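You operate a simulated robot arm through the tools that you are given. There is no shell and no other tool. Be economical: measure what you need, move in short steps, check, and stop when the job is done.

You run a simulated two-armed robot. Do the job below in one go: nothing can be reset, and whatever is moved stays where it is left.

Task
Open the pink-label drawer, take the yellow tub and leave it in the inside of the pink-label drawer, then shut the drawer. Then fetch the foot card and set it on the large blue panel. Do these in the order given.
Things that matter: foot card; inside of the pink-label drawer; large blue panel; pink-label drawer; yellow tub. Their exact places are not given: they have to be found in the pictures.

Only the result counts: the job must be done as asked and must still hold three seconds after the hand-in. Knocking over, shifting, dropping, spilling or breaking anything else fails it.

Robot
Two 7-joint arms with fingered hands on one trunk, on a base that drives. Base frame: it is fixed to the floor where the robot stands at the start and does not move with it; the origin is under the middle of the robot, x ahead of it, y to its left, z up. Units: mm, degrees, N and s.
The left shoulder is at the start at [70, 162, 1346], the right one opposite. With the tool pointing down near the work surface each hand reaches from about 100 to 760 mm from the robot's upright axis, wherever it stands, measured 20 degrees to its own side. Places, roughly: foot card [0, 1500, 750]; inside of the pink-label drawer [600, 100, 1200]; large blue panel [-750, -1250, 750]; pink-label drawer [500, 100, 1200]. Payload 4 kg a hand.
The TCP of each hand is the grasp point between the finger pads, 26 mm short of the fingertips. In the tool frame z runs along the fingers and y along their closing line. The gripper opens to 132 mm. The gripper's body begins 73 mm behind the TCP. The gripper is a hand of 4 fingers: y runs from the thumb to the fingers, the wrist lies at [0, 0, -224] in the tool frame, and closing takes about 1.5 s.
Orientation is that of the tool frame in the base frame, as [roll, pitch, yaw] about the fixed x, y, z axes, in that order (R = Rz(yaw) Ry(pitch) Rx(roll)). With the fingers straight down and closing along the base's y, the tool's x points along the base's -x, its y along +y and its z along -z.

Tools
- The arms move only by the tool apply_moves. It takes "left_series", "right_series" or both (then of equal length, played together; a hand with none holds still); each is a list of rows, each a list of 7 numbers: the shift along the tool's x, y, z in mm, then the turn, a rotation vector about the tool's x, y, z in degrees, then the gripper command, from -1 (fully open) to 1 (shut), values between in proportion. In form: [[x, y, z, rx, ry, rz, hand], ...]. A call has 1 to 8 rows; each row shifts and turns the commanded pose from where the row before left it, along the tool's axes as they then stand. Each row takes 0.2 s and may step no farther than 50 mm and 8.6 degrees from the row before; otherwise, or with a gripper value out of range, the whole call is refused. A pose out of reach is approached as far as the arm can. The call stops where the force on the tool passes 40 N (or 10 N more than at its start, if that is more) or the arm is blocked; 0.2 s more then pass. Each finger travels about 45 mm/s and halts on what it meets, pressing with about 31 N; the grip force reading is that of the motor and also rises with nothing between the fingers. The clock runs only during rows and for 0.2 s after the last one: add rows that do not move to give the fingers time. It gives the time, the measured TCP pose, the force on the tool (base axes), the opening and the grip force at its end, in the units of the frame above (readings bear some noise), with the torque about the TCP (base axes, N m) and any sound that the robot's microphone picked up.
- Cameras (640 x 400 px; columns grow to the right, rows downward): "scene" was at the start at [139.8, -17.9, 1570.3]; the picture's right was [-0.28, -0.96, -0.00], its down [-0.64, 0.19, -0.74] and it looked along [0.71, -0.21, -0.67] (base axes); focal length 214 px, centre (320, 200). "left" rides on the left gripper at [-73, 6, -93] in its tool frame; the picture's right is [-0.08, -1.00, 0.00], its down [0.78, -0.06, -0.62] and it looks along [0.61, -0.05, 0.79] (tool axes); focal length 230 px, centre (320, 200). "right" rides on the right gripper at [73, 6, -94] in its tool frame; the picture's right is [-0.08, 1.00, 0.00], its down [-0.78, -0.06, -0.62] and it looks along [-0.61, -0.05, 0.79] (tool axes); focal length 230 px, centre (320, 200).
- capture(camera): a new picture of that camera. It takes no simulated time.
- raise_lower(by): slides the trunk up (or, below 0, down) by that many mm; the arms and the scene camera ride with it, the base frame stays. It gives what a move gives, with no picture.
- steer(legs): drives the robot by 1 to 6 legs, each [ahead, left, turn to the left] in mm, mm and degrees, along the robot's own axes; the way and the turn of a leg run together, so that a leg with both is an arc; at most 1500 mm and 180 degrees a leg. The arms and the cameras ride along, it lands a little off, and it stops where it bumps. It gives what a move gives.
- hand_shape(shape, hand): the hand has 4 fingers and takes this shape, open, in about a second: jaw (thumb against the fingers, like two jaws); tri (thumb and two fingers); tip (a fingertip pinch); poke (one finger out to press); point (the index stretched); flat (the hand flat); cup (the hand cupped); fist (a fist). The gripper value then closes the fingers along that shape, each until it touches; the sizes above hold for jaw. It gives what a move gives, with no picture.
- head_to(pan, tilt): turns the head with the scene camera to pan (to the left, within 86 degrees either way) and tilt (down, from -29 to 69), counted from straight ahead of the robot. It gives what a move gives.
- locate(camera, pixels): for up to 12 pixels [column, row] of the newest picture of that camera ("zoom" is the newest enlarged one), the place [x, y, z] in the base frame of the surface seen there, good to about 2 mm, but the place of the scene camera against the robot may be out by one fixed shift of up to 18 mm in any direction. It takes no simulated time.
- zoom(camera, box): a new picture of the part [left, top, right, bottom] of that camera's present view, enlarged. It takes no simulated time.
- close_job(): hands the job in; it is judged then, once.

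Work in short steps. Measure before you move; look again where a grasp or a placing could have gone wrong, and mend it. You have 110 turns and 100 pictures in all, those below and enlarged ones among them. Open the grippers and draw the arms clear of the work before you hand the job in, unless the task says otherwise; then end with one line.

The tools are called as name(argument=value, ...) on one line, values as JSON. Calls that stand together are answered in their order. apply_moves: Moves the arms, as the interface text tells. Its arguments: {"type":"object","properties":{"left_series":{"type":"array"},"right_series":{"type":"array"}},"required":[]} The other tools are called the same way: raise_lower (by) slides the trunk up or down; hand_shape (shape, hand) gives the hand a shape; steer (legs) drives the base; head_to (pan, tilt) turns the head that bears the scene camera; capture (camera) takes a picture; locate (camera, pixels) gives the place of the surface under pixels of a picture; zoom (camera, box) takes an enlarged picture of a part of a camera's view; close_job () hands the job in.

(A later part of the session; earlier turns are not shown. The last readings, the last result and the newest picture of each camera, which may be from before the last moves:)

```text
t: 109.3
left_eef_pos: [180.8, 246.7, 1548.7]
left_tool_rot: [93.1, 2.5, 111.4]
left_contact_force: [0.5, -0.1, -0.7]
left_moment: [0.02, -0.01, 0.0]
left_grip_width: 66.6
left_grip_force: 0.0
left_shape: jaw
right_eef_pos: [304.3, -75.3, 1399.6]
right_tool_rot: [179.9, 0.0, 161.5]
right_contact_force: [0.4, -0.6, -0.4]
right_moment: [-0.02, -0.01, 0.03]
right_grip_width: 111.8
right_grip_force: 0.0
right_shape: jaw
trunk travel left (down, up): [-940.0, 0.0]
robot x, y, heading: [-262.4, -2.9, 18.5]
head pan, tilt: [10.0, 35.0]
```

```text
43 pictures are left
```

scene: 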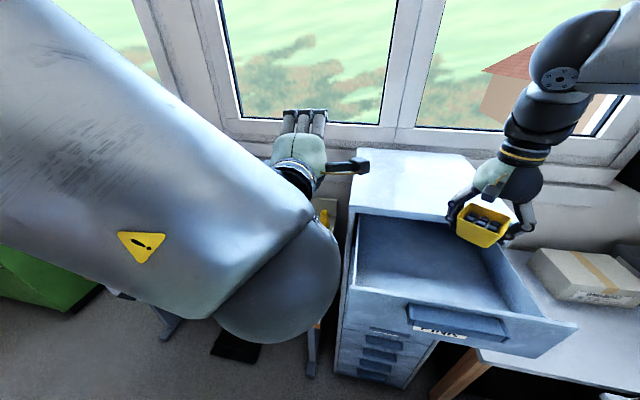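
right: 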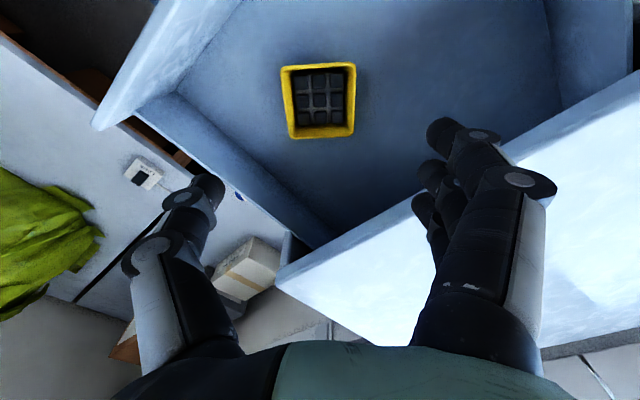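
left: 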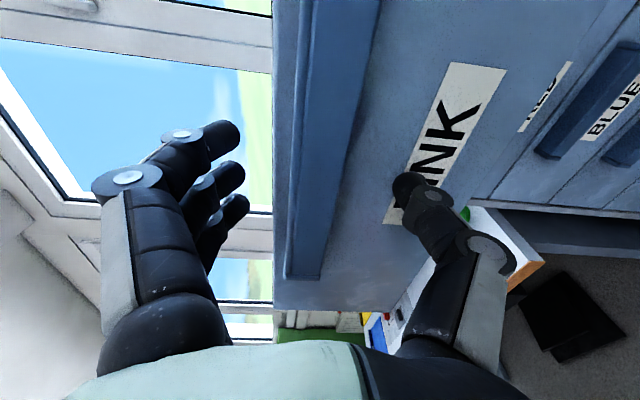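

The tub stands upright in the drawer. I back off 350 mm, then tuck the right hand back and close the left fingers for pushing.

steer(legs=[[-350, 0, 0]])

apply_moves(right_series=[[35, -20, 20, 0, 0, 0, -0.7], [35, -20, 20, 0, 0, 0, -0.7], [35, -20, 20, 0, 0, 0, -0.7], [35, -20, 20, 0, 0, 0, -0.7], [35, -20, 20, 0, 0, 0, -0.7], [35, -20, 20, 0, 0, 0, -0.7]], left_series=[[0, 0, 0, 0, 0, 0, 1], [0, 0, 0, 0, 0, 0, 1], [0, 0, 0, 0, 0, 0, 1], [0, 0, 0, 0, 0, 0, 1], [0, 0, 0, 0, 0, 0, 1], [0, 0, 0, 0, 0, 0, 1]])

raise_lower(by=-265)

capture(camera="left")

```text
t: 111.6
left_eef_pos: [-144.1, 139.9, 1547.5]
left_tool_rot: [93.3, 2.5, 111.7]
left_contact_force: [-0.2, -0.2, 0.2]
left_moment: [0.03, 0.01, 0.02]
left_grip_width: 66.5
left_grip_force: 0.1
left_shape: jaw
right_eef_pos: [-20.8, -181.5, 1398.0]
right_tool_rot: [-180.0, -0.1, 161.9]
right_contact_force: [0.8, 0.5, 0.0]
right_moment: [0.01, 0.03, -0.03]
right_grip_width: 112.0
right_grip_force: 0.2
right_shape: jaw
trunk travel left (down, up): [-940.0, 0.0]
robot x, y, heading: [-589.2, -115.0, 19.0]
head pan, tilt: [10.0, 35.0]
```

```text
t: 113.0
left_eef_pos: [-145.6, 137.9, 1547.5]
left_tool_rot: [93.2, 2.5, 111.7]
left_contact_force: [0.1, -0.5, -0.4]
left_moment: [0.02, -0.03, -0.02]
left_grip_width: 0.0
left_grip_force: 31.3
left_shape: jaw
right_eef_pos: [-199.6, -218.4, 1307.4]
right_tool_rot: [-180.0, -0.1, 161.9]
right_contact_force: [1.1, 0.1, -0.2]
right_moment: [0.01, 0.0, -0.02]
right_grip_width: 112.1
right_grip_force: 0.0
right_shape: jaw
right hand out of reach, approached as far as the arm can: row 5, 6
trunk travel left (down, up): [-940.0, 0.0]
robot x, y, heading: [-592.8, -114.5, 18.9]
head pan, tilt: [10.0, 35.0]
```

```text
t: 115.7
left_eef_pos: [-148.6, 138.7, 1284.4]
left_tool_rot: [93.1, 2.5, 111.8]
left_contact_force: [-0.8, 0.0, 0.1]
left_moment: [0.0, 0.0, -0.01]
left_grip_width: 0.0
left_grip_force: 30.8
left_shape: jaw
right_eef_pos: [-200.2, -219.7, 1044.1]
right_tool_rot: [180.0, 0.0, 161.9]
right_contact_force: [-0.1, -0.2, 1.2]
right_moment: [-0.02, 0.0, 0.0]
right_grip_width: 112.1
right_grip_force: 0.0
right_shape: jaw
trunk travel left (down, up): [-675.0, 265.0]
robot x, y, heading: [-590.5, -116.5, 18.7]
head pan, tilt: [10.0, 35.0]
```

```text
42 pictures are left
```

left: 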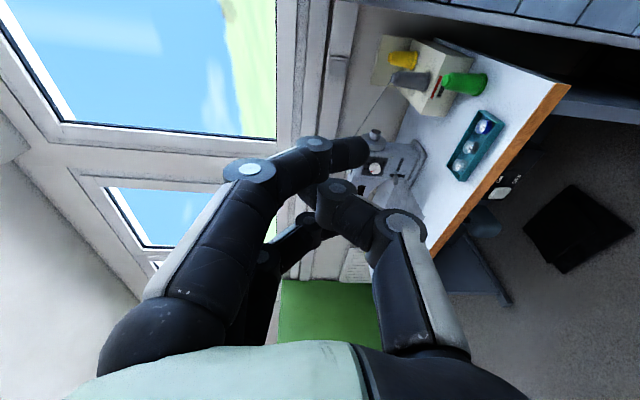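

I sidestep right 294 mm to line the left hand up with the handle.

steer(legs=[[0, -294, 0], [60, 0, 0]])

capture(camera="left")

```text
t: 118.3
left_eef_pos: [0.2, -118.9, 1284.4]
left_tool_rot: [93.1, 2.5, 111.5]
left_contact_force: [-0.8, 0.6, -0.9]
left_moment: [-0.02, -0.01, 0.0]
left_grip_width: 0.0
left_grip_force: 31.5
left_shape: jaw
right_eef_pos: [-53.1, -476.0, 1044.7]
right_tool_rot: [179.9, 0.1, 161.8]
right_contact_force: [-0.7, 0.0, 0.4]
right_moment: [0.03, 0.01, -0.01]
right_grip_width: 112.3
right_grip_force: 0.1
right_shape: jaw
trunk travel left (down, up): [-675.0, 265.0]
robot x, y, heading: [-440.0, -371.3, 18.4]
head pan, tilt: [10.0, 35.0]
```

```text
41 pictures are left
```

left: 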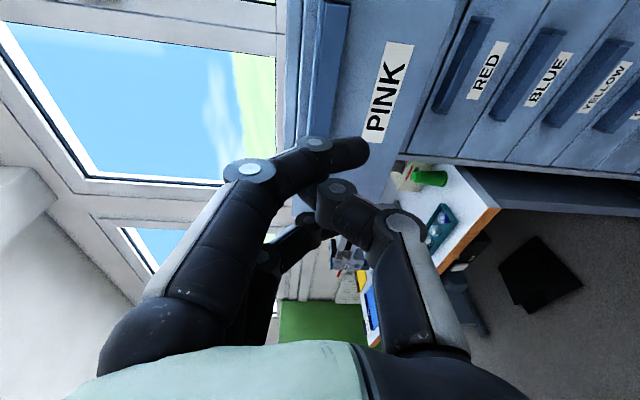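

I measure the handle and front relative to the hand.

locate(camera="left", pixels=[[320, 100], [330, 60], [340, 90], [395, 90], [375, 130], [312, 120], [360, 150]])

```text
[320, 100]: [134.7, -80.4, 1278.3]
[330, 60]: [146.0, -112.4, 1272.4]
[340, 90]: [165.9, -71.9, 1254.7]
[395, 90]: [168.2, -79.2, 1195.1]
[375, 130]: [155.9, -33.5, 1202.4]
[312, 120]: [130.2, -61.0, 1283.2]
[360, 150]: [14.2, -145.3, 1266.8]
```

The handle front is about 140 mm ahead of the TCP, aligned laterally. I drive 95 mm closer, then push by small arm steps.

steer(legs=[[92, 0, 0]])

apply_moves(left_series=[[0, -8, 0, 0, -4, 0, 1], [0, 1, 12, 0, 0, 0, 1], [0, 1.3, 25, 0, 0, 0, 1], [0, 1.3, 25, 0, 0, 0, 1]])

capture(camera="left")

```text
t: 119.4
left_eef_pos: [87.7, -90.4, 1284.3]
left_tool_rot: [93.1, 2.6, 111.5]
left_contact_force: [0.4, -0.4, 0.1]
left_moment: [-0.02, 0.0, 0.0]
left_grip_width: 0.2
left_grip_force: 31.4
left_shape: jaw
right_eef_pos: [34.1, -446.3, 1045.0]
right_tool_rot: [179.8, 0.1, 161.9]
right_contact_force: [-0.9, 0.2, -1.4]
right_moment: [0.02, 0.0, -0.02]
right_grip_width: 111.9
right_grip_force: 0.0
right_shape: jaw
trunk travel left (down, up): [-675.0, 265.0]
robot x, y, heading: [-356.3, -344.0, 18.6]
head pan, tilt: [10.0, 35.0]
```

```text
t: 120.4
left_eef_pos: [161.4, -74.9, 1281.8]
left_tool_rot: [92.9, 2.7, 107.4]
left_contact_force: [-0.7, -0.1, 3.0]
left_moment: [-0.05, -0.07, 0.0]
left_grip_width: 0.0
left_grip_force: 31.6
left_shape: jaw
left hand out of reach, approached as far as the arm can: row 1
right_eef_pos: [36.4, -447.4, 1044.0]
right_tool_rot: [180.0, 0.0, 161.8]
right_contact_force: [-0.6, -0.2, 0.1]
right_moment: [-0.03, 0.02, 0.04]
right_grip_width: 112.4
right_grip_force: 0.1
right_shape: jaw
trunk travel left (down, up): [-675.0, 265.0]
robot x, y, heading: [-357.3, -341.7, 18.4]
head pan, tilt: [10.0, 35.0]
```

```text
40 pictures are left
```

left: 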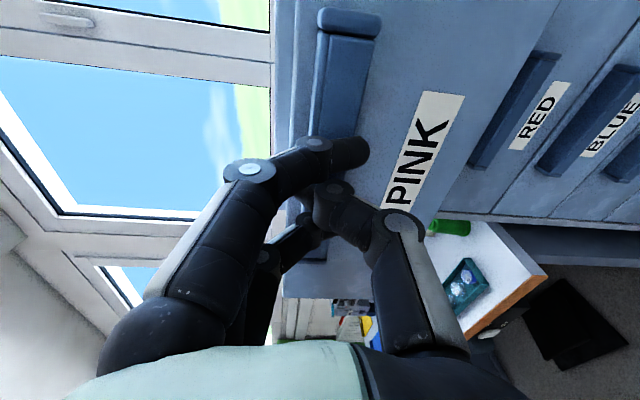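

I check whether the drawer moved.

locate(camera="left", pixels=[[425, 150], [450, 100], [350, 60], [340, 100], [400, 60], [320, 255]])

```text
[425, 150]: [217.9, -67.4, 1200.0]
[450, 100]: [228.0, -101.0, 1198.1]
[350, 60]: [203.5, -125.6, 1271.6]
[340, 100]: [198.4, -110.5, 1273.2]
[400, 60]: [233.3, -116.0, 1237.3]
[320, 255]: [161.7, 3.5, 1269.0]
```

The drawer has moved in about 50 mm with the push. I push on 175 mm.

apply_moves(left_series=[[0, 1, 25, 0, 0, 0, 1], [0, 1, 25, 0, 0, 0, 1], [0, 1, 25, 0, 0, 0, 1], [0, 1, 25, 0, 0, 0, 1], [0, 1, 25, 0, 0, 0, 1], [0, 1, 25, 0, 0, 0, 1], [0, 1, 25, 0, 0, 0, 1]])

capture(camera="left")

```text
t: 122.0
left_eef_pos: [322.6, -28.6, 1277.7]
left_tool_rot: [92.8, 2.8, 107.9]
left_contact_force: [-0.3, 2.0, 4.6]
left_moment: [0.04, -0.15, 0.07]
left_grip_width: 0.0
left_grip_force: 31.2
left_shape: jaw
left hand out of reach, approached as far as the arm can: row 7
right_eef_pos: [35.4, -445.5, 1043.8]
right_tool_rot: [-179.9, 0.1, 161.9]
right_contact_force: [-0.6, 0.2, 0.0]
right_moment: [-0.03, 0.02, 0.01]
right_grip_width: 112.1
right_grip_force: 0.1
right_shape: jaw
trunk travel left (down, up): [-675.0, 265.0]
robot x, y, heading: [-355.1, -341.3, 18.9]
head pan, tilt: [10.0, 35.0]
```

```text
39 pictures are left
```

left: 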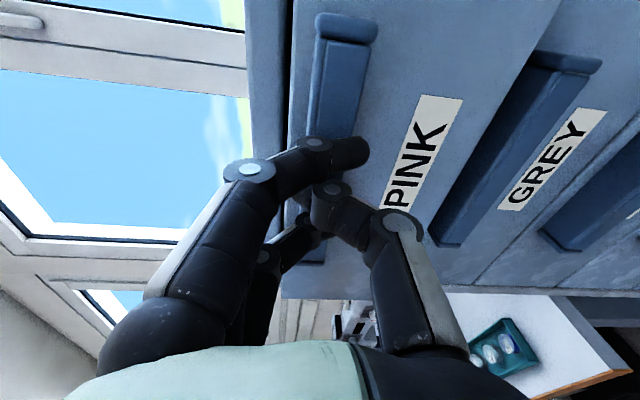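

The arm is at full reach with about 25 mm left. I draw the hand back 50, drive 70 ahead, then push the rest under force control.

apply_moves(left_series=[[0, 0, -30, 0, 0, 0, 1], [0, 0, -30, 0, 0, 0, 1]])

steer(legs=[[75, 0, 0]])

apply_moves(left_series=[[0, 0, 8, 0, 0, 0, 1], [0, 0, 8, 0, 0, 0, 1], [0, 0, 8, 0, 0, 0, 1], [0, 0, 8, 0, 0, 0, 1], [0, 0, 8, 0, 0, 0, 1], [0, 0, 8, 0, 0, 0, 1]])

capture(camera="left")

```text
t: 122.6
left_eef_pos: [263.1, -47.9, 1281.3]
left_tool_rot: [92.8, 2.7, 107.5]
left_contact_force: [-0.7, 0.3, -0.6]
left_moment: [0.02, 0.03, 0.01]
left_grip_width: 0.1
left_grip_force: 31.1
left_shape: jaw
right_eef_pos: [34.0, -447.5, 1045.0]
right_tool_rot: [179.9, 0.2, 161.8]
right_contact_force: [0.6, 0.0, 0.2]
right_moment: [-0.02, 0.03, -0.02]
right_grip_width: 112.2
right_grip_force: 0.0
right_shape: jaw
trunk travel left (down, up): [-675.0, 265.0]
robot x, y, heading: [-355.0, -343.8, 18.6]
head pan, tilt: [10.0, 35.0]
```

```text
t: 123.6
left_eef_pos: [335.0, -25.8, 1282.9]
left_tool_rot: [92.9, 2.7, 107.5]
left_contact_force: [-0.1, -0.6, 0.1]
left_moment: [-0.04, 0.02, 0.0]
left_grip_width: 0.0
left_grip_force: 31.2
left_shape: jaw
right_eef_pos: [105.0, -424.2, 1044.1]
right_tool_rot: [179.9, 0.0, 161.7]
right_contact_force: [0.0, -0.4, -0.2]
right_moment: [-0.01, -0.04, -0.02]
right_grip_width: 111.9
right_grip_force: 0.1
right_shape: jaw
trunk travel left (down, up): [-675.0, 265.0]
robot x, y, heading: [-281.9, -317.0, 18.4]
head pan, tilt: [10.0, 35.0]
```

```text
t: 124.9
left_eef_pos: [362.4, -17.6, 1289.0]
left_tool_rot: [92.0, 2.8, 107.3]
left_contact_force: [-32.7, -9.7, 10.1]
left_moment: [-0.07, 0.66, 0.04]
left_grip_width: 0.0
left_grip_force: 30.8
left_shape: jaw
right_eef_pos: [97.2, -424.3, 1046.7]
right_tool_rot: [179.7, 0.4, 161.9]
right_contact_force: [0.2, 0.0, -0.2]
right_moment: [-0.01, -0.01, 0.02]
right_grip_width: 112.2
right_grip_force: 0.1
right_shape: jaw
trunk travel left (down, up): [-675.0, 265.0]
robot x, y, heading: [-286.4, -317.0, 19.0]
head pan, tilt: [10.0, 35.0]
stopped in row 6 (left hand): the force on the tool passed its limit (the readings are from after the stop); the commanded pose is now the measured one
```

```text
38 pictures are left
```

left: 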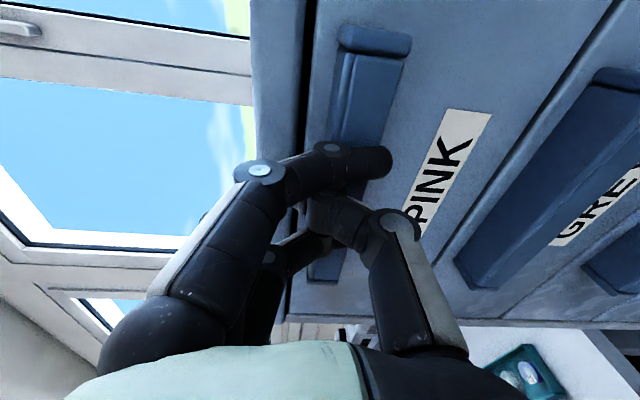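

The push met 34 N, so the drawer should be shut. I draw the hand back and check the front against the others.

apply_moves(left_series=[[0, 0, -30, 0, 0, 0, 1], [0, 0, -40, 0, 0, 0, 1], [0, 0, -40, 0, 0, 0, 1]])

capture(camera="left")

locate(camera="left", pixels=[[400, 120], [420, 60], [430, 160], [500, 100], [560, 60], [520, 200]])

```text
t: 125.7
left_eef_pos: [267.7, -49.9, 1289.1]
left_tool_rot: [92.7, 2.8, 107.4]
left_contact_force: [0.8, -0.9, -0.3]
left_moment: [-0.01, 0.0, 0.04]
left_grip_width: 0.0
left_grip_force: 31.2
left_shape: jaw
right_eef_pos: [105.1, -423.7, 1044.7]
right_tool_rot: [179.9, 0.1, 161.9]
right_contact_force: [0.0, -0.4, 0.9]
right_moment: [0.02, 0.0, 0.0]
right_grip_width: 112.0
right_grip_force: 0.1
right_shape: jaw
trunk travel left (down, up): [-675.0, 265.0]
robot x, y, heading: [-285.9, -317.8, 18.5]
head pan, tilt: [10.0, 35.0]
```

```text
37 pictures are left
```

left: 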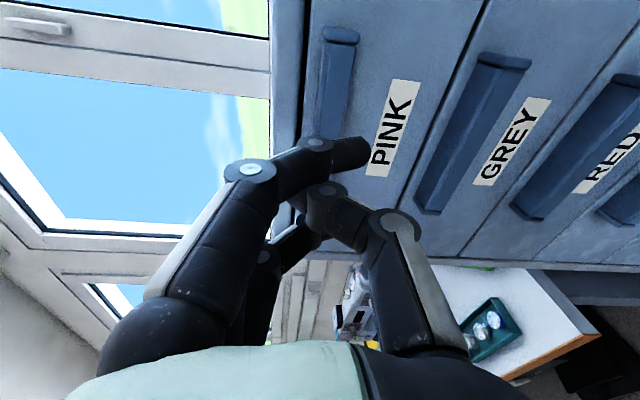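

```text
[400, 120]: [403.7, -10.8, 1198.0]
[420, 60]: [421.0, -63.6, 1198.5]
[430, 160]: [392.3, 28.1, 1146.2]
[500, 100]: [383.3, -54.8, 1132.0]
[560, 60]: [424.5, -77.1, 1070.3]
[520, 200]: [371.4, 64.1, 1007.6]
```

The pink front is flush again (x matches the closed plane), so the drawer is shut. Next the foot card: I back off and drive along the free lane to the sewing table.

steer(legs=[[-400, 0, 0], [361, 830, 0], [361, 830, -1]])

capture(camera="right")

capture(camera="scene")

```text
t: 136.9
left_eef_pos: [78.7, 1614.7, 1288.4]
left_tool_rot: [92.6, 2.8, 104.4]
left_contact_force: [0.1, 0.0, -0.1]
left_moment: [0.02, 0.02, -0.03]
left_grip_width: 0.0
left_grip_force: 31.1
left_shape: jaw
right_eef_pos: [-107.1, 1249.3, 1043.9]
right_tool_rot: [179.9, 0.0, 158.8]
right_contact_force: [-0.7, -0.3, 0.4]
right_moment: [0.01, 0.02, -0.01]
right_grip_width: 111.8
right_grip_force: 0.0
right_shape: jaw
trunk travel left (down, up): [-675.0, 265.0]
robot x, y, heading: [-488.2, 1380.5, 15.5]
head pan, tilt: [10.0, 35.0]
```

```text
36 pictures are left
```

right: 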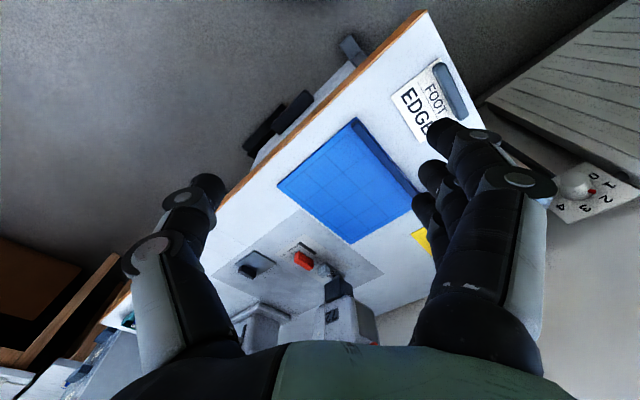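

```text
35 pictures are left
```

scene: 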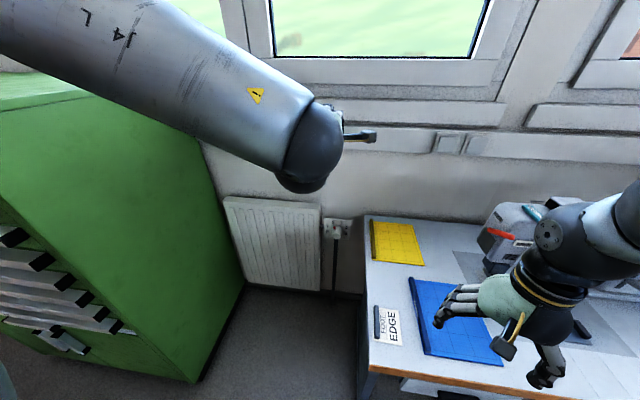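

The foot card is seen in the right view at (430,100), its dark bar at (451,90). I measure it.

zoom(camera="right", box=[370, 40, 490, 140])

locate(camera="right", pixels=[[440, 66], [463, 115], [450, 90], [455, 90], [430, 70], [393, 95], [413, 142], [423, 103], [410, 90]])

```text
4.00 times, centred on (430, 90) of right
```

zoom: 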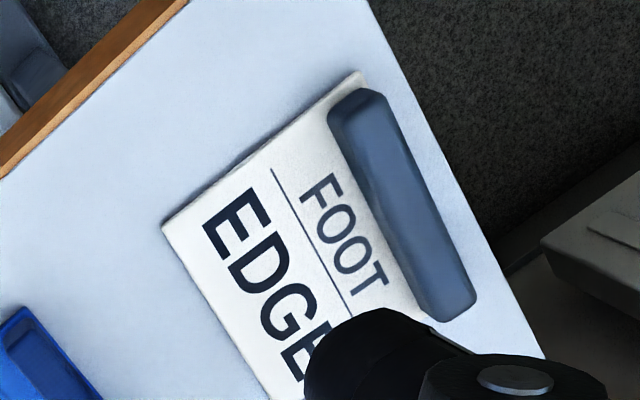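

```text
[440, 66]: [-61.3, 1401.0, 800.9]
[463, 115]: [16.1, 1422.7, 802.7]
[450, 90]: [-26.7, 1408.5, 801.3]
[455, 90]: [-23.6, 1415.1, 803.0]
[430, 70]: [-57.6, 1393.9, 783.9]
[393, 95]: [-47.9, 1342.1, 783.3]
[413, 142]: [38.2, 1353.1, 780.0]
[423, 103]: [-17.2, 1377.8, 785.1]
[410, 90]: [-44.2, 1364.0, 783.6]
```

The bar runs from [-64,1401] to [16,1423], top 802, so along about 16°. I turn the hand 37° to straddle it, then shift over it.

apply_moves(right_series=[[0, 0, 0, 0, 0, -7.5, 0], [0, 0, 0, 0, 0, -7.5, 0], [0, 0, 0, 0, 0, -7.5, 0], [0, 0, 0, 0, 0, -7.5, 0], [0, 0, 0, 0, 0, -7.3, 0], [-35, 33, 0, 0, 0, 0, 0], [-35, 33, 0, 0, 0, 0, 0], [-15, 33, 0, 0, 0, 0, 0]])

capture(camera="right")

```text
t: 138.8
left_eef_pos: [82.4, 1614.0, 1287.1]
left_tool_rot: [92.9, 2.7, 104.2]
left_contact_force: [0.8, -0.1, -0.6]
left_moment: [0.01, 0.0, 0.01]
left_grip_width: 0.0
left_grip_force: 30.6
left_shape: jaw
right_eef_pos: [-46.4, 1369.6, 1042.9]
right_tool_rot: [179.9, -0.1, -164.1]
right_contact_force: [-0.4, -1.2, 0.1]
right_moment: [0.05, 0.02, 0.01]
right_grip_width: 66.7
right_grip_force: 0.1
right_shape: jaw
trunk travel left (down, up): [-675.0, 265.0]
robot x, y, heading: [-489.5, 1375.4, 15.8]
head pan, tilt: [10.0, 35.0]
```

```text
33 pictures are left
```

right: 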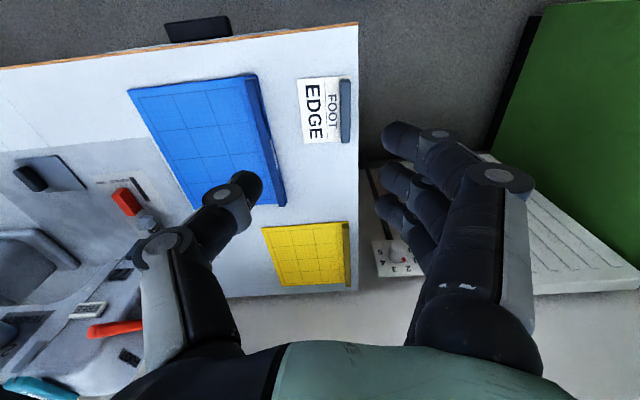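

The bar at (345,110) now runs along the hand's x axis. I measure it again.

locate(camera="right", pixels=[[345, 83], [345, 110], [345, 138], [341, 110], [349, 110], [300, 110], [320, 110]])

```text
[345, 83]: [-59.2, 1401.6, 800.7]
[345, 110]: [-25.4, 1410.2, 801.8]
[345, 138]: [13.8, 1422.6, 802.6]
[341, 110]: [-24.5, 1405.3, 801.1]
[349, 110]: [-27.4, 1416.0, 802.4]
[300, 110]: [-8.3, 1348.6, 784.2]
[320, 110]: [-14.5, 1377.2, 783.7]
```

Bar centre [-23.5,1411.5]. I move over it and descend to about 900.

apply_moves(right_series=[[-17, 17, 0, 0, 0, 0, 0], [-16.5, 17, 0, 0, 0, 0, 0], [0, 0, 40, 0, 0, 0, 0], [0, 0, 50, 0, 0, 0, 0], [0, 0, 50, 0, 0, 0, 0], [0, 0, 0, 0, 0, 0, 0]])

capture(camera="right")

```text
t: 140.2
left_eef_pos: [78.5, 1614.1, 1289.8]
left_tool_rot: [92.7, 2.8, 104.3]
left_contact_force: [-0.1, 0.5, -0.6]
left_moment: [0.04, 0.0, -0.02]
left_grip_width: 0.0
left_grip_force: 31.3
left_shape: jaw
right_eef_pos: [-34.2, 1353.9, 909.2]
right_tool_rot: [179.7, 0.1, -163.9]
right_contact_force: [0.1, -0.1, -0.3]
right_moment: [0.0, 0.0, 0.0]
right_grip_width: 66.7
right_grip_force: 0.1
right_shape: jaw
right hand out of reach, approached as far as the arm can: row 1, 2, 4, 5
trunk travel left (down, up): [-675.0, 265.0]
robot x, y, heading: [-490.3, 1378.9, 15.2]
head pan, tilt: [10.0, 35.0]
```

```text
32 pictures are left
```

right: 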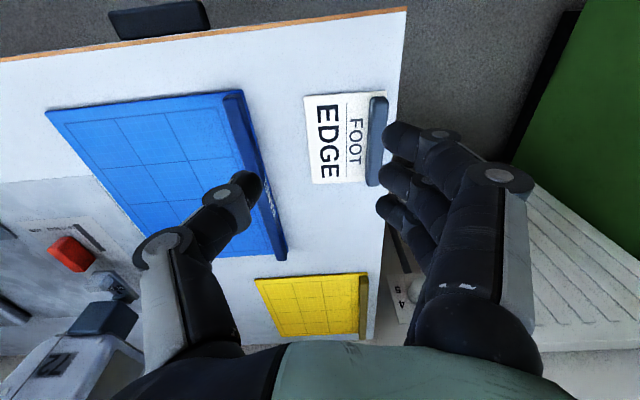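

The arm lacks reach to the left here. Before sidestepping left I check the green cabinet's height and place.

locate(camera="scene", pixels=[[60, 85], [10, 110], [90, 95], [195, 380], [100, 250], [245, 290], [5, 80]])

```text
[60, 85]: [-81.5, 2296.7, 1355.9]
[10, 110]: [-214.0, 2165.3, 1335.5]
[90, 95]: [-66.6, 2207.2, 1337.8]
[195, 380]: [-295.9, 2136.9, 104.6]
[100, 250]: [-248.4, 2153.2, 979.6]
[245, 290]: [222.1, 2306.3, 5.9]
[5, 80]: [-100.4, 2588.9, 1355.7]
```

The green cabinet is far (y > 2130). I sidestep left 110 mm.

steer(legs=[[0, 110, 0]])

capture(camera="right")

```text
t: 141.3
left_eef_pos: [49.6, 1715.4, 1288.4]
left_tool_rot: [92.6, 2.7, 104.0]
left_contact_force: [-0.4, -0.2, -1.2]
left_moment: [-0.04, -0.01, 0.0]
left_grip_width: 0.0
left_grip_force: 31.1
left_shape: jaw
right_eef_pos: [-61.6, 1455.3, 908.8]
right_tool_rot: [179.6, 0.1, -164.3]
right_contact_force: [-0.1, 0.0, 0.1]
right_moment: [0.0, 0.02, -0.01]
right_grip_width: 66.6
right_grip_force: 0.1
right_shape: jaw
trunk travel left (down, up): [-675.0, 265.0]
robot x, y, heading: [-516.8, 1481.5, 15.1]
head pan, tilt: [10.0, 35.0]
```

```text
31 pictures are left
```

right: 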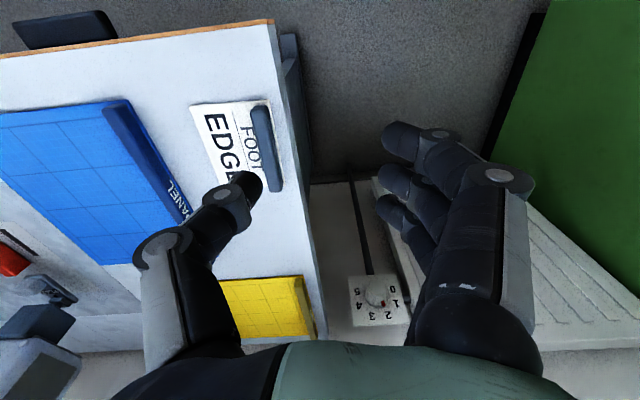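

I shift 58 mm to the bar centre at this height and look again.

apply_moves(right_series=[[-12, -26, 0, 0, 0, 0, 0], [-12.8, -26.5, 0, 0, 0, 0, 0], [0, 0, 20, 0, 0, 0, 0], [0, 0, 0, 0, 0, 0, 0]])

capture(camera="right")

```text
t: 142.3
left_eef_pos: [50.8, 1715.6, 1288.7]
left_tool_rot: [92.7, 2.7, 104.0]
left_contact_force: [-0.7, 0.8, 0.9]
left_moment: [-0.02, 0.0, 0.03]
left_grip_width: 0.1
left_grip_force: 31.3
left_shape: jaw
right_eef_pos: [-22.6, 1411.7, 887.8]
right_tool_rot: [179.6, 0.0, -164.1]
right_contact_force: [0.4, 0.8, 0.1]
right_moment: [-0.01, -0.03, -0.02]
right_grip_width: 66.5
right_grip_force: 0.1
right_shape: jaw
trunk travel left (down, up): [-675.0, 265.0]
robot x, y, heading: [-519.9, 1485.5, 15.4]
head pan, tilt: [10.0, 35.0]
```

```text
30 pictures are left
```

right: 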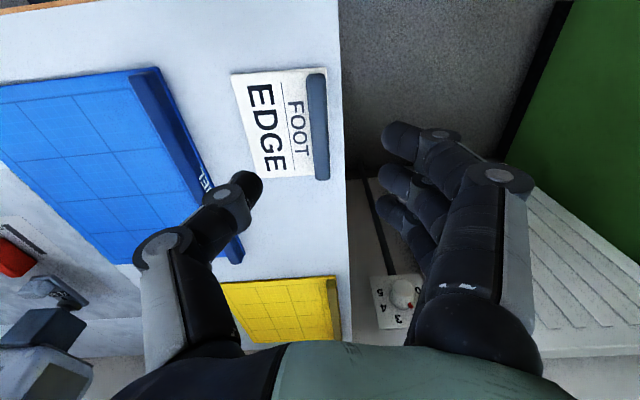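

The hand is centred over the bar. I descend to TCP 812 slowly.

apply_moves(right_series=[[0, 0, 30, 0, 0, 0, 0], [0, 0, 30, 0, 0, 0, 0], [0, 0, 12, 0, 0, 0, 0], [0, 0, 4, 0, 0, 0, 0], [0, 0, 0, 0, 0, 0, 0]])

capture(camera="right")

```text
t: 143.5
left_eef_pos: [50.3, 1715.9, 1289.1]
left_tool_rot: [92.6, 2.8, 104.2]
left_contact_force: [-0.2, 0.4, 0.2]
left_moment: [-0.02, -0.03, 0.05]
left_grip_width: 0.0
left_grip_force: 31.1
left_shape: jaw
right_eef_pos: [-23.6, 1403.6, 820.8]
right_tool_rot: [179.6, 0.1, -164.2]
right_contact_force: [0.8, -0.9, -1.1]
right_moment: [0.0, 0.0, -0.02]
right_grip_width: 66.4
right_grip_force: 0.1
right_shape: jaw
right hand out of reach, approached as far as the arm can: row 3
trunk travel left (down, up): [-675.0, 265.0]
robot x, y, heading: [-518.1, 1482.2, 15.1]
head pan, tilt: [10.0, 35.0]
```

```text
29 pictures are left
```

right: 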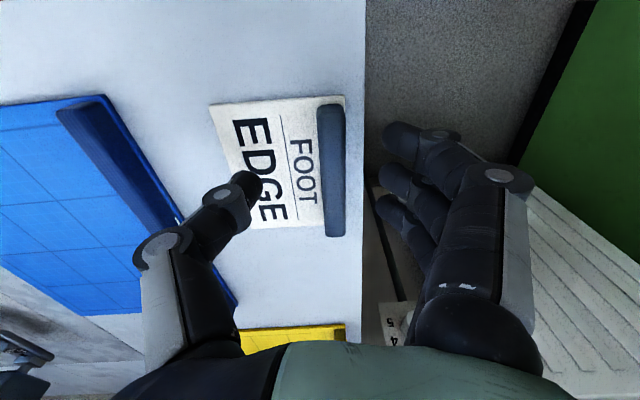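

Reach limits again. I raise the hand 70, lower the trunk 70, and sidestep 40 left, then recentre.

apply_moves(right_series=[[0, 0, -35, 0, 0, 0, 0], [0, 0, -35, 0, 0, 0, 0]])

raise_lower(by=-70)

apply_moves(right_series=[[0, 0, -25, 0, 0, 0, 0], [0, 0, -25, 0, 0, 0, 0]])

steer(legs=[[0, 50, 0]])

```text
t: 144.1
left_eef_pos: [48.7, 1716.8, 1290.1]
left_tool_rot: [92.8, 2.8, 104.1]
left_contact_force: [-0.4, -0.3, -0.1]
left_moment: [0.01, -0.01, -0.01]
left_grip_width: 0.0
left_grip_force: 30.9
left_shape: jaw
right_eef_pos: [-25.4, 1405.7, 888.1]
right_tool_rot: [179.8, 0.1, -164.3]
right_contact_force: [0.3, 0.1, 0.1]
right_moment: [0.0, 0.0, -0.01]
right_grip_width: 66.5
right_grip_force: 0.0
right_shape: jaw
trunk travel left (down, up): [-675.0, 265.0]
robot x, y, heading: [-520.7, 1479.0, 15.3]
head pan, tilt: [10.0, 35.0]
```

```text
t: 145.2
left_eef_pos: [50.3, 1717.3, 1218.6]
left_tool_rot: [92.6, 2.8, 104.1]
left_contact_force: [0.1, -0.3, 0.6]
left_moment: [-0.03, -0.02, 0.02]
left_grip_width: 0.3
left_grip_force: 31.0
left_shape: jaw
right_eef_pos: [-24.9, 1405.8, 817.6]
right_tool_rot: [179.7, 0.1, -164.2]
right_contact_force: [-0.1, -0.3, 0.1]
right_moment: [0.0, 0.01, -0.02]
right_grip_width: 66.2
right_grip_force: 0.1
right_shape: jaw
trunk travel left (down, up): [-605.0, 335.0]
robot x, y, heading: [-521.0, 1478.6, 15.6]
head pan, tilt: [10.0, 35.0]
```

```text
t: 145.8
left_eef_pos: [49.2, 1717.6, 1219.6]
left_tool_rot: [92.8, 2.8, 104.1]
left_contact_force: [-0.5, -0.5, -0.1]
left_moment: [0.04, -0.01, 0.02]
left_grip_width: 0.0
left_grip_force: 30.6
left_shape: jaw
right_eef_pos: [-22.2, 1405.5, 867.2]
right_tool_rot: [179.7, 0.2, -164.2]
right_contact_force: [-0.6, 0.2, -0.2]
right_moment: [0.0, 0.02, 0.0]
right_grip_width: 66.7
right_grip_force: 0.0
right_shape: jaw
trunk travel left (down, up): [-605.0, 335.0]
robot x, y, heading: [-518.5, 1482.5, 15.1]
head pan, tilt: [10.0, 35.0]
```

```text
t: 146.7
left_eef_pos: [39.1, 1759.9, 1219.6]
left_tool_rot: [92.8, 2.8, 104.0]
left_contact_force: [-0.7, 0.0, 0.1]
left_moment: [-0.03, -0.02, 0.01]
left_grip_width: 0.1
left_grip_force: 31.4
left_shape: jaw
right_eef_pos: [-33.5, 1449.4, 865.7]
right_tool_rot: [179.6, 0.1, -164.2]
right_contact_force: [0.5, -0.1, 0.3]
right_moment: [0.04, 0.02, -0.05]
right_grip_width: 66.5
right_grip_force: 0.1
right_shape: jaw
trunk travel left (down, up): [-605.0, 335.0]
robot x, y, heading: [-529.9, 1529.6, 14.9]
head pan, tilt: [10.0, 35.0]
```

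I recentre and descend to TCP 813.

apply_moves(right_series=[[0.4, -20, 0, 0, 0, 0, 0], [0.3, -19.2, 0, 0, 0, 0, 0], [0, 0, 25, 0, 0, 0, 0], [0, 0, 20, 0, 0, 0, 0], [0, 0, 8, 0, 0, 0, 0], [0, 0, 0, 0, 0, 0, 0]])

capture(camera="right")

```text
t: 148.1
left_eef_pos: [37.7, 1761.2, 1219.2]
left_tool_rot: [92.8, 2.7, 104.0]
left_contact_force: [0.0, -0.2, 0.1]
left_moment: [-0.02, 0.02, 0.04]
left_grip_width: 0.0
left_grip_force: 31.0
left_shape: jaw
right_eef_pos: [-25.5, 1411.9, 814.3]
right_tool_rot: [179.7, 0.1, -164.3]
right_contact_force: [-0.2, -0.3, -0.1]
right_moment: [0.01, 0.04, -0.04]
right_grip_width: 66.3
right_grip_force: 0.0
right_shape: jaw
trunk travel left (down, up): [-605.0, 335.0]
robot x, y, heading: [-533.5, 1525.7, 15.1]
head pan, tilt: [10.0, 35.0]
```

```text
28 pictures are left
```

right: 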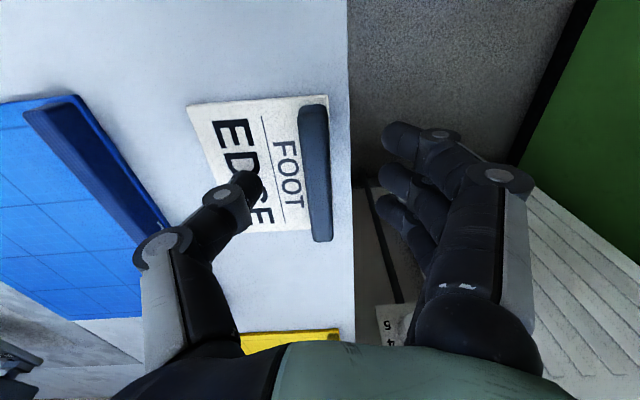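

The bar lies midway between thumb and fingers. I lower 2 mm and close.

apply_moves(right_series=[[0, 0, 2, 0, 0, 0, 0.2], [0, 0, 0, 0, 0, 0, 0.4], [0, 0, 0, 0, 0, 0, 0.6], [0, 0, 0, 0, 0, 0, 0.8], [0, 0, 0, 0, 0, 0, 1], [0, 0, 0, 0, 0, 0, 1], [0, 0, 0, 0, 0, 0, 1]])

capture(camera="right")

```text
t: 149.7
left_eef_pos: [38.6, 1762.0, 1218.4]
left_tool_rot: [92.7, 2.8, 104.0]
left_contact_force: [0.1, 0.2, -0.6]
left_moment: [0.0, -0.01, 0.02]
left_grip_width: 0.1
left_grip_force: 31.2
left_shape: jaw
right_eef_pos: [-23.6, 1412.7, 812.0]
right_tool_rot: [179.8, 0.1, -164.2]
right_contact_force: [-1.0, 0.5, 0.2]
right_moment: [-0.02, -0.01, -0.01]
right_grip_width: 9.7
right_grip_force: 31.6
right_shape: jaw
trunk travel left (down, up): [-605.0, 335.0]
robot x, y, heading: [-533.8, 1527.0, 15.3]
head pan, tilt: [10.0, 35.0]
```

```text
27 pictures are left
```

right: 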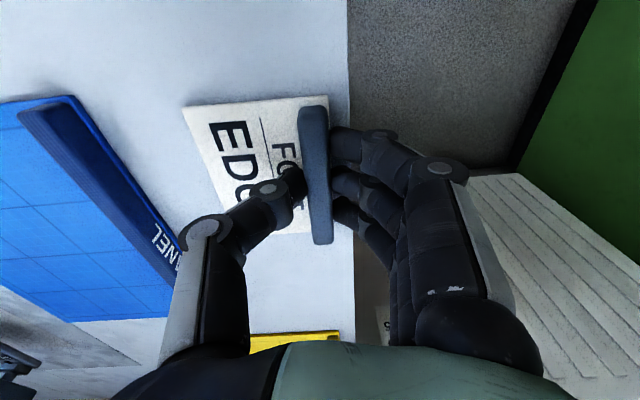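

The bar is gripped. I lift gently and check.

apply_moves(right_series=[[0, 0, -10, 0, 0, 0, 1], [0, 0, -15, 0, 0, 0, 1], [0, 0, -25, 0, 0, 0, 1], [0, 0, -25, 0, 0, 0, 1], [0, 0, 0, 0, 0, 0, 1]])

capture(camera="right")

```text
t: 150.9
left_eef_pos: [37.4, 1763.1, 1217.9]
left_tool_rot: [92.8, 2.8, 104.0]
left_contact_force: [0.2, 0.1, 0.0]
left_moment: [0.0, 0.02, 0.01]
left_grip_width: 0.0
left_grip_force: 31.0
left_shape: jaw
right_eef_pos: [-23.5, 1412.3, 888.3]
right_tool_rot: [179.8, 0.1, -164.3]
right_contact_force: [-0.3, -0.1, -0.3]
right_moment: [-0.02, 0.01, 0.0]
right_grip_width: 9.6
right_grip_force: 30.9
right_shape: jaw
trunk travel left (down, up): [-605.0, 335.0]
robot x, y, heading: [-528.5, 1527.2, 15.4]
head pan, tilt: [10.0, 35.0]
```

```text
26 pictures are left
```

right: 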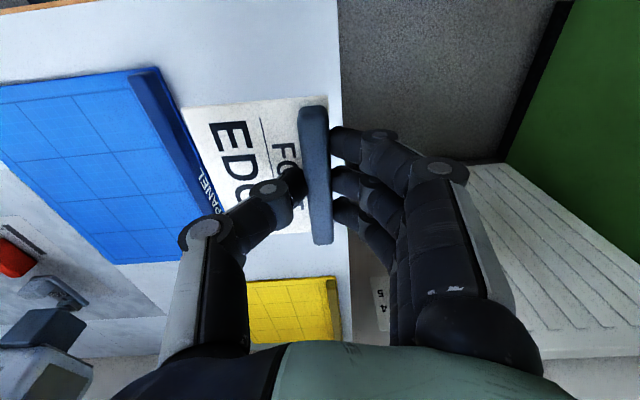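

The card is held flat. I raise the trunk and drive toward the panel table: back along the lane, turn, then ahead.

raise_lower(by=200)

steer(legs=[[-413, -1159, 0], [0, 0, -105.4]])

head_to(pan=-25, tilt=35)

capture(camera="scene")

capture(camera="right")

```text
t: 153.1
left_eef_pos: [38.8, 1762.4, 1419.0]
left_tool_rot: [92.7, 2.7, 104.0]
left_contact_force: [-0.1, 0.1, 0.7]
left_moment: [0.02, 0.02, 0.02]
left_grip_width: 0.1
left_grip_force: 31.5
left_shape: jaw
right_eef_pos: [-23.4, 1413.3, 1088.4]
right_tool_rot: [179.7, 0.1, -164.4]
right_contact_force: [0.0, 0.3, -0.6]
right_moment: [-0.02, -0.01, -0.01]
right_grip_width: 9.6
right_grip_force: 30.6
right_shape: jaw
trunk travel left (down, up): [-805.0, 135.0]
robot x, y, heading: [-530.4, 1528.5, 15.0]
head pan, tilt: [10.0, 35.0]
```

```text
t: 163.9
left_eef_pos: [-596.4, -316.7, 1418.9]
left_tool_rot: [92.8, 2.8, -5.1]
left_contact_force: [-0.8, -0.2, -0.3]
left_moment: [0.0, -0.01, 0.01]
left_grip_width: 0.2
left_grip_force: 31.1
left_shape: jaw
right_eef_pos: [-908.0, -144.4, 1087.4]
right_tool_rot: [179.9, 0.1, 86.6]
right_contact_force: [1.5, -1.1, -0.6]
right_moment: [0.03, -0.05, -0.01]
right_grip_width: 9.5
right_grip_force: 31.2
right_shape: jaw
trunk travel left (down, up): [-805.0, 135.0]
robot x, y, heading: [-634.1, 302.0, -93.7]
head pan, tilt: [10.0, 35.0]
```

```text
t: 164.9
left_eef_pos: [-597.8, -316.4, 1418.6]
left_tool_rot: [92.8, 2.8, -5.1]
left_contact_force: [0.4, -0.2, -0.2]
left_moment: [0.01, 0.04, -0.02]
left_grip_width: 0.0
left_grip_force: 31.3
left_shape: jaw
right_eef_pos: [-907.7, -144.2, 1089.0]
right_tool_rot: [179.7, 0.2, 86.6]
right_contact_force: [-0.3, 0.1, -1.1]
right_moment: [0.0, 0.0, 0.0]
right_grip_width: 9.6
right_grip_force: 31.4
right_shape: jaw
trunk travel left (down, up): [-805.0, 135.0]
robot x, y, heading: [-630.2, 297.3, -93.7]
head pan, tilt: [-25.0, 35.0]
```

```text
25 pictures are left
```

scene: 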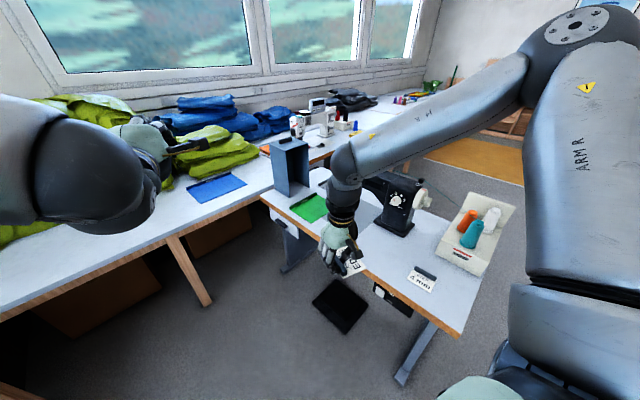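

```text
24 pictures are left
```

right: 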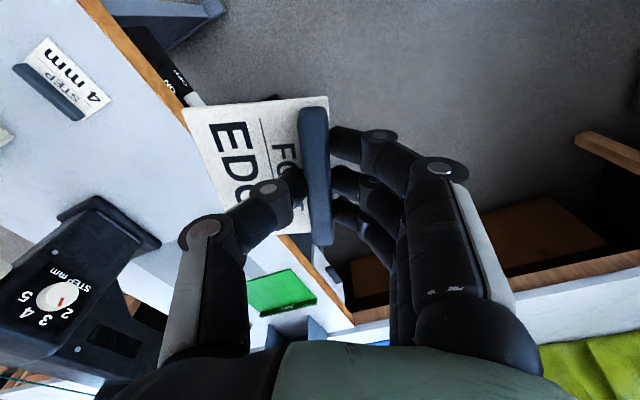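

I measure the panel's corners, the right-hand table's edge and the grey cover's top.

locate(camera="scene", pixels=[[186, 186], [202, 203], [247, 185], [235, 173], [272, 142], [300, 145], [290, 185], [262, 198], [460, 337], [335, 205], [400, 180], [217, 188]])

zoom(camera="scene", box=[160, 120, 360, 240])

```text
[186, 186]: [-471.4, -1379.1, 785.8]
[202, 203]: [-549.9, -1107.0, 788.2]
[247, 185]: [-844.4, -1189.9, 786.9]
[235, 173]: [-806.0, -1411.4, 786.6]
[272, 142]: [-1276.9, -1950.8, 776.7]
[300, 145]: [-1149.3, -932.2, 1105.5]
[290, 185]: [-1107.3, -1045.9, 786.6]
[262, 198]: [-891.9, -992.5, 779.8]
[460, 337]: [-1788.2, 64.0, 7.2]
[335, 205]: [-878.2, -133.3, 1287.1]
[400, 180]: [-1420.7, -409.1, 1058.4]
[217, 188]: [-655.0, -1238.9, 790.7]
```

```text
3.20 times, centred on (260, 180) of scene
```

zoom: 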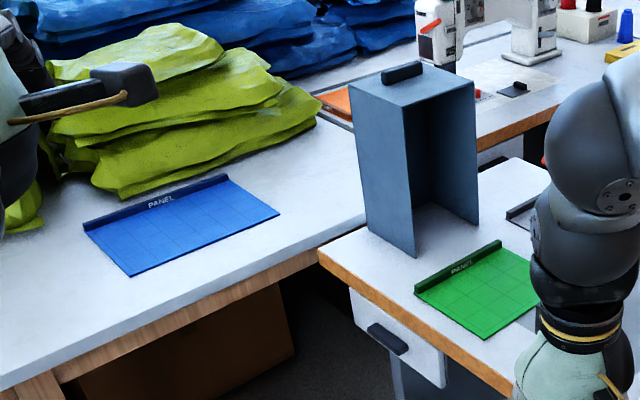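

The panel is about [-668,-1265]; the cover on the next table stays some 200 mm clear. I drive to the stand in front of the panel.

steer(legs=[[0, 220, 0], [925, 0, 0]])

capture(camera="right")

capture(camera="scene")

```text
t: 171.0
left_eef_pos: [-432.7, -1244.6, 1419.7]
left_tool_rot: [92.6, 2.8, -4.9]
left_contact_force: [-0.4, -0.4, -0.2]
left_moment: [0.02, -0.02, 0.01]
left_grip_width: 0.1
left_grip_force: 31.4
left_shape: jaw
right_eef_pos: [-744.0, -1074.4, 1090.1]
right_tool_rot: [179.7, 0.1, 86.9]
right_contact_force: [-0.2, 0.8, -0.2]
right_moment: [-0.01, 0.03, 0.02]
right_grip_width: 9.1
right_grip_force: 31.4
right_shape: jaw
trunk travel left (down, up): [-805.0, 135.0]
robot x, y, heading: [-469.2, -627.1, -93.5]
head pan, tilt: [-25.0, 35.0]
```

```text
22 pictures are left
```

right: 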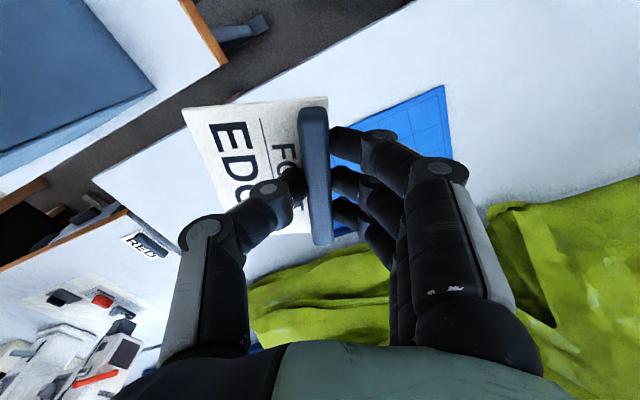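

```text
21 pictures are left
```

scene: 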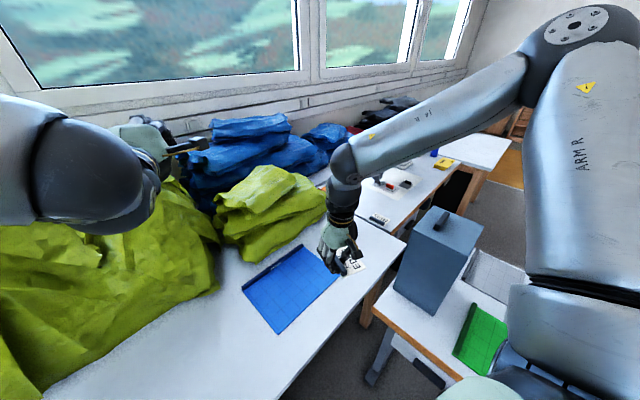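

I measure the panel with the right camera (corner at (445,87)) and the scene camera for cross-checking, with the hand pose known.

locate(camera="right", pixels=[[444, 88], [450, 150], [390, 110], [340, 234], [420, 130]])

locate(camera="scene", pixels=[[242, 290], [278, 332], [335, 280], [303, 246], [270, 268], [290, 290], [327, 185], [250, 225]])

```text
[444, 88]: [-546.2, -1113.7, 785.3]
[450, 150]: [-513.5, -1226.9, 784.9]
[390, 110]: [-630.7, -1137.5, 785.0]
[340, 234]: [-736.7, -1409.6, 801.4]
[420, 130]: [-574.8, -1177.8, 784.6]
```

```text
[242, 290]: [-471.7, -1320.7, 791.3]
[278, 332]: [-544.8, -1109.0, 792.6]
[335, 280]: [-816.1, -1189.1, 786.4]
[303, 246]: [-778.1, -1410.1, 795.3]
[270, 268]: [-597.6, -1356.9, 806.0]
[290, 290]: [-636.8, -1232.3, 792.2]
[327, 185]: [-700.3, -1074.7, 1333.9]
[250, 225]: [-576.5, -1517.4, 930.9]
```

The panel spans corners [-546,-1114], [-474,-1325], [-785,-1412], [-850,-1195], top 785, bar along the far side. I move the card over its middle.

apply_moves(right_series=[[-34.5, 22.9, 0, 0, 0, 0, 1], [-34.5, 22.9, 0, 0, 0, 0, 1], [-34.5, 22.9, 0, 0, 0, 0, 1], [-34.5, 22.9, 0, 0, 0, 0, 1], [-34.5, 22.9, 0, 0, 0, 0, 1]])

```text
t: 172.2
left_eef_pos: [-432.5, -1248.2, 1418.1]
left_tool_rot: [92.9, 2.8, -4.9]
left_contact_force: [-0.9, -0.4, 0.6]
left_moment: [-0.01, 0.0, 0.02]
left_grip_width: 0.0
left_grip_force: 31.1
left_shape: jaw
right_eef_pos: [-703.0, -1175.0, 1098.6]
right_tool_rot: [179.6, 0.2, 86.7]
right_contact_force: [-0.1, 0.4, 0.5]
right_moment: [-0.01, -0.01, -0.03]
right_grip_width: 9.7
right_grip_force: 30.8
right_shape: jaw
right hand out of reach, approached as far as the arm can: row 3, 4, 5
trunk travel left (down, up): [-805.0, 135.0]
robot x, y, heading: [-469.7, -632.7, -93.6]
head pan, tilt: [-25.0, 35.0]
```

Reach ends here at this height; I lower the trunk 160 and try again.

raise_lower(by=-160)

apply_moves(right_series=[[-25, 22, 0, 0, 0, 0, 1], [-25, 22, 0, 0, 0, 0, 1], [-25, 22, 0, 0, 0, 0, 1]])

```text
t: 174.0
left_eef_pos: [-433.2, -1245.5, 1259.1]
left_tool_rot: [92.7, 2.8, -4.9]
left_contact_force: [0.0, 0.1, 0.1]
left_moment: [-0.01, 0.02, -0.01]
left_grip_width: 0.1
left_grip_force: 30.9
left_shape: jaw
right_eef_pos: [-702.1, -1173.9, 939.6]
right_tool_rot: [179.6, 0.2, 86.8]
right_contact_force: [0.5, -0.4, -0.7]
right_moment: [0.01, 0.01, -0.02]
right_grip_width: 9.6
right_grip_force: 31.0
right_shape: jaw
trunk travel left (down, up): [-645.0, 295.0]
robot x, y, heading: [-468.9, -630.8, -93.6]
head pan, tilt: [-25.0, 35.0]
```

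```text
t: 174.8
left_eef_pos: [-432.7, -1245.6, 1258.3]
left_tool_rot: [92.8, 2.9, -4.9]
left_contact_force: [-0.2, 0.0, 0.1]
left_moment: [0.0, -0.02, -0.01]
left_grip_width: 0.0
left_grip_force: 31.1
left_shape: jaw
right_eef_pos: [-702.8, -1173.7, 938.3]
right_tool_rot: [179.6, 0.2, 86.9]
right_contact_force: [-0.9, -0.5, -0.6]
right_moment: [-0.02, -0.01, 0.0]
right_grip_width: 9.5
right_grip_force: 30.7
right_shape: jaw
right hand out of reach, approached as far as the arm can: row 1, 2, 3
trunk travel left (down, up): [-645.0, 295.0]
robot x, y, heading: [-473.1, -632.3, -93.9]
head pan, tilt: [-25.0, 35.0]
```

I lower the hand 60 mm with the arm and test whether it extends further there.

apply_moves(right_series=[[0, 0, 30, 0, 0, 0, 1], [0, 0, 30, 0, 0, 0, 1], [-20, 0, 0, 0, 0, 0, 1], [-20, 0, 0, 0, 0, 0, 1], [-20, 0, 0, 0, 0, 0, 1], [-20, 0, 0, 0, 0, 0, 1]])

```text
t: 176.2
left_eef_pos: [-432.1, -1245.9, 1259.6]
left_tool_rot: [92.7, 2.7, -4.9]
left_contact_force: [-0.5, -0.2, -0.2]
left_moment: [-0.02, 0.02, -0.03]
left_grip_width: 0.1
left_grip_force: 30.8
left_shape: jaw
right_eef_pos: [-751.2, -1201.6, 896.0]
right_tool_rot: [179.5, 0.4, 86.9]
right_contact_force: [0.0, -0.4, -0.4]
right_moment: [-0.02, -0.02, 0.0]
right_grip_width: 9.3
right_grip_force: 30.7
right_shape: jaw
right hand out of reach, approached as far as the arm can: row 1, 2, 3, 4, 5, 6
trunk travel left (down, up): [-645.0, 295.0]
robot x, y, heading: [-473.2, -629.7, -93.4]
head pan, tilt: [-25.0, 35.0]
```

Turning the hand rightward suits the wrist better (as with the tub). I turn it 25° and then extend.

apply_moves(right_series=[[0, 0, 0, 0, 0, 8.4, 1], [0, 0, 0, 0, 0, 8.4, 1], [0, 0, 0, 0, 0, 8.4, 1], [-10, 20, 0, 0, 0, 0, 1], [-10, 20, 0, 0, 0, 0, 1], [-10, 20, 0, 0, 0, 0, 1]])

capture(camera="scene")

```text
t: 177.6
left_eef_pos: [-433.0, -1245.6, 1258.7]
left_tool_rot: [92.8, 2.8, -4.9]
left_contact_force: [0.3, 0.5, -0.6]
left_moment: [-0.02, -0.01, -0.02]
left_grip_width: 0.1
left_grip_force: 30.5
left_shape: jaw
right_eef_pos: [-748.8, -1199.6, 896.6]
right_tool_rot: [179.5, 0.1, 61.6]
right_contact_force: [0.6, 0.2, -0.5]
right_moment: [0.0, -0.02, 0.0]
right_grip_width: 9.2
right_grip_force: 30.8
right_shape: jaw
right hand out of reach, approached as far as the arm can: row 4, 5, 6
trunk travel left (down, up): [-645.0, 295.0]
robot x, y, heading: [-471.2, -632.5, -93.8]
head pan, tilt: [-25.0, 35.0]
```

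```text
20 pictures are left
```

scene: 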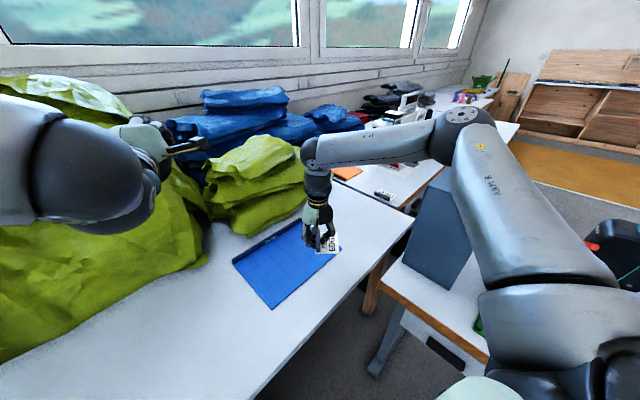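

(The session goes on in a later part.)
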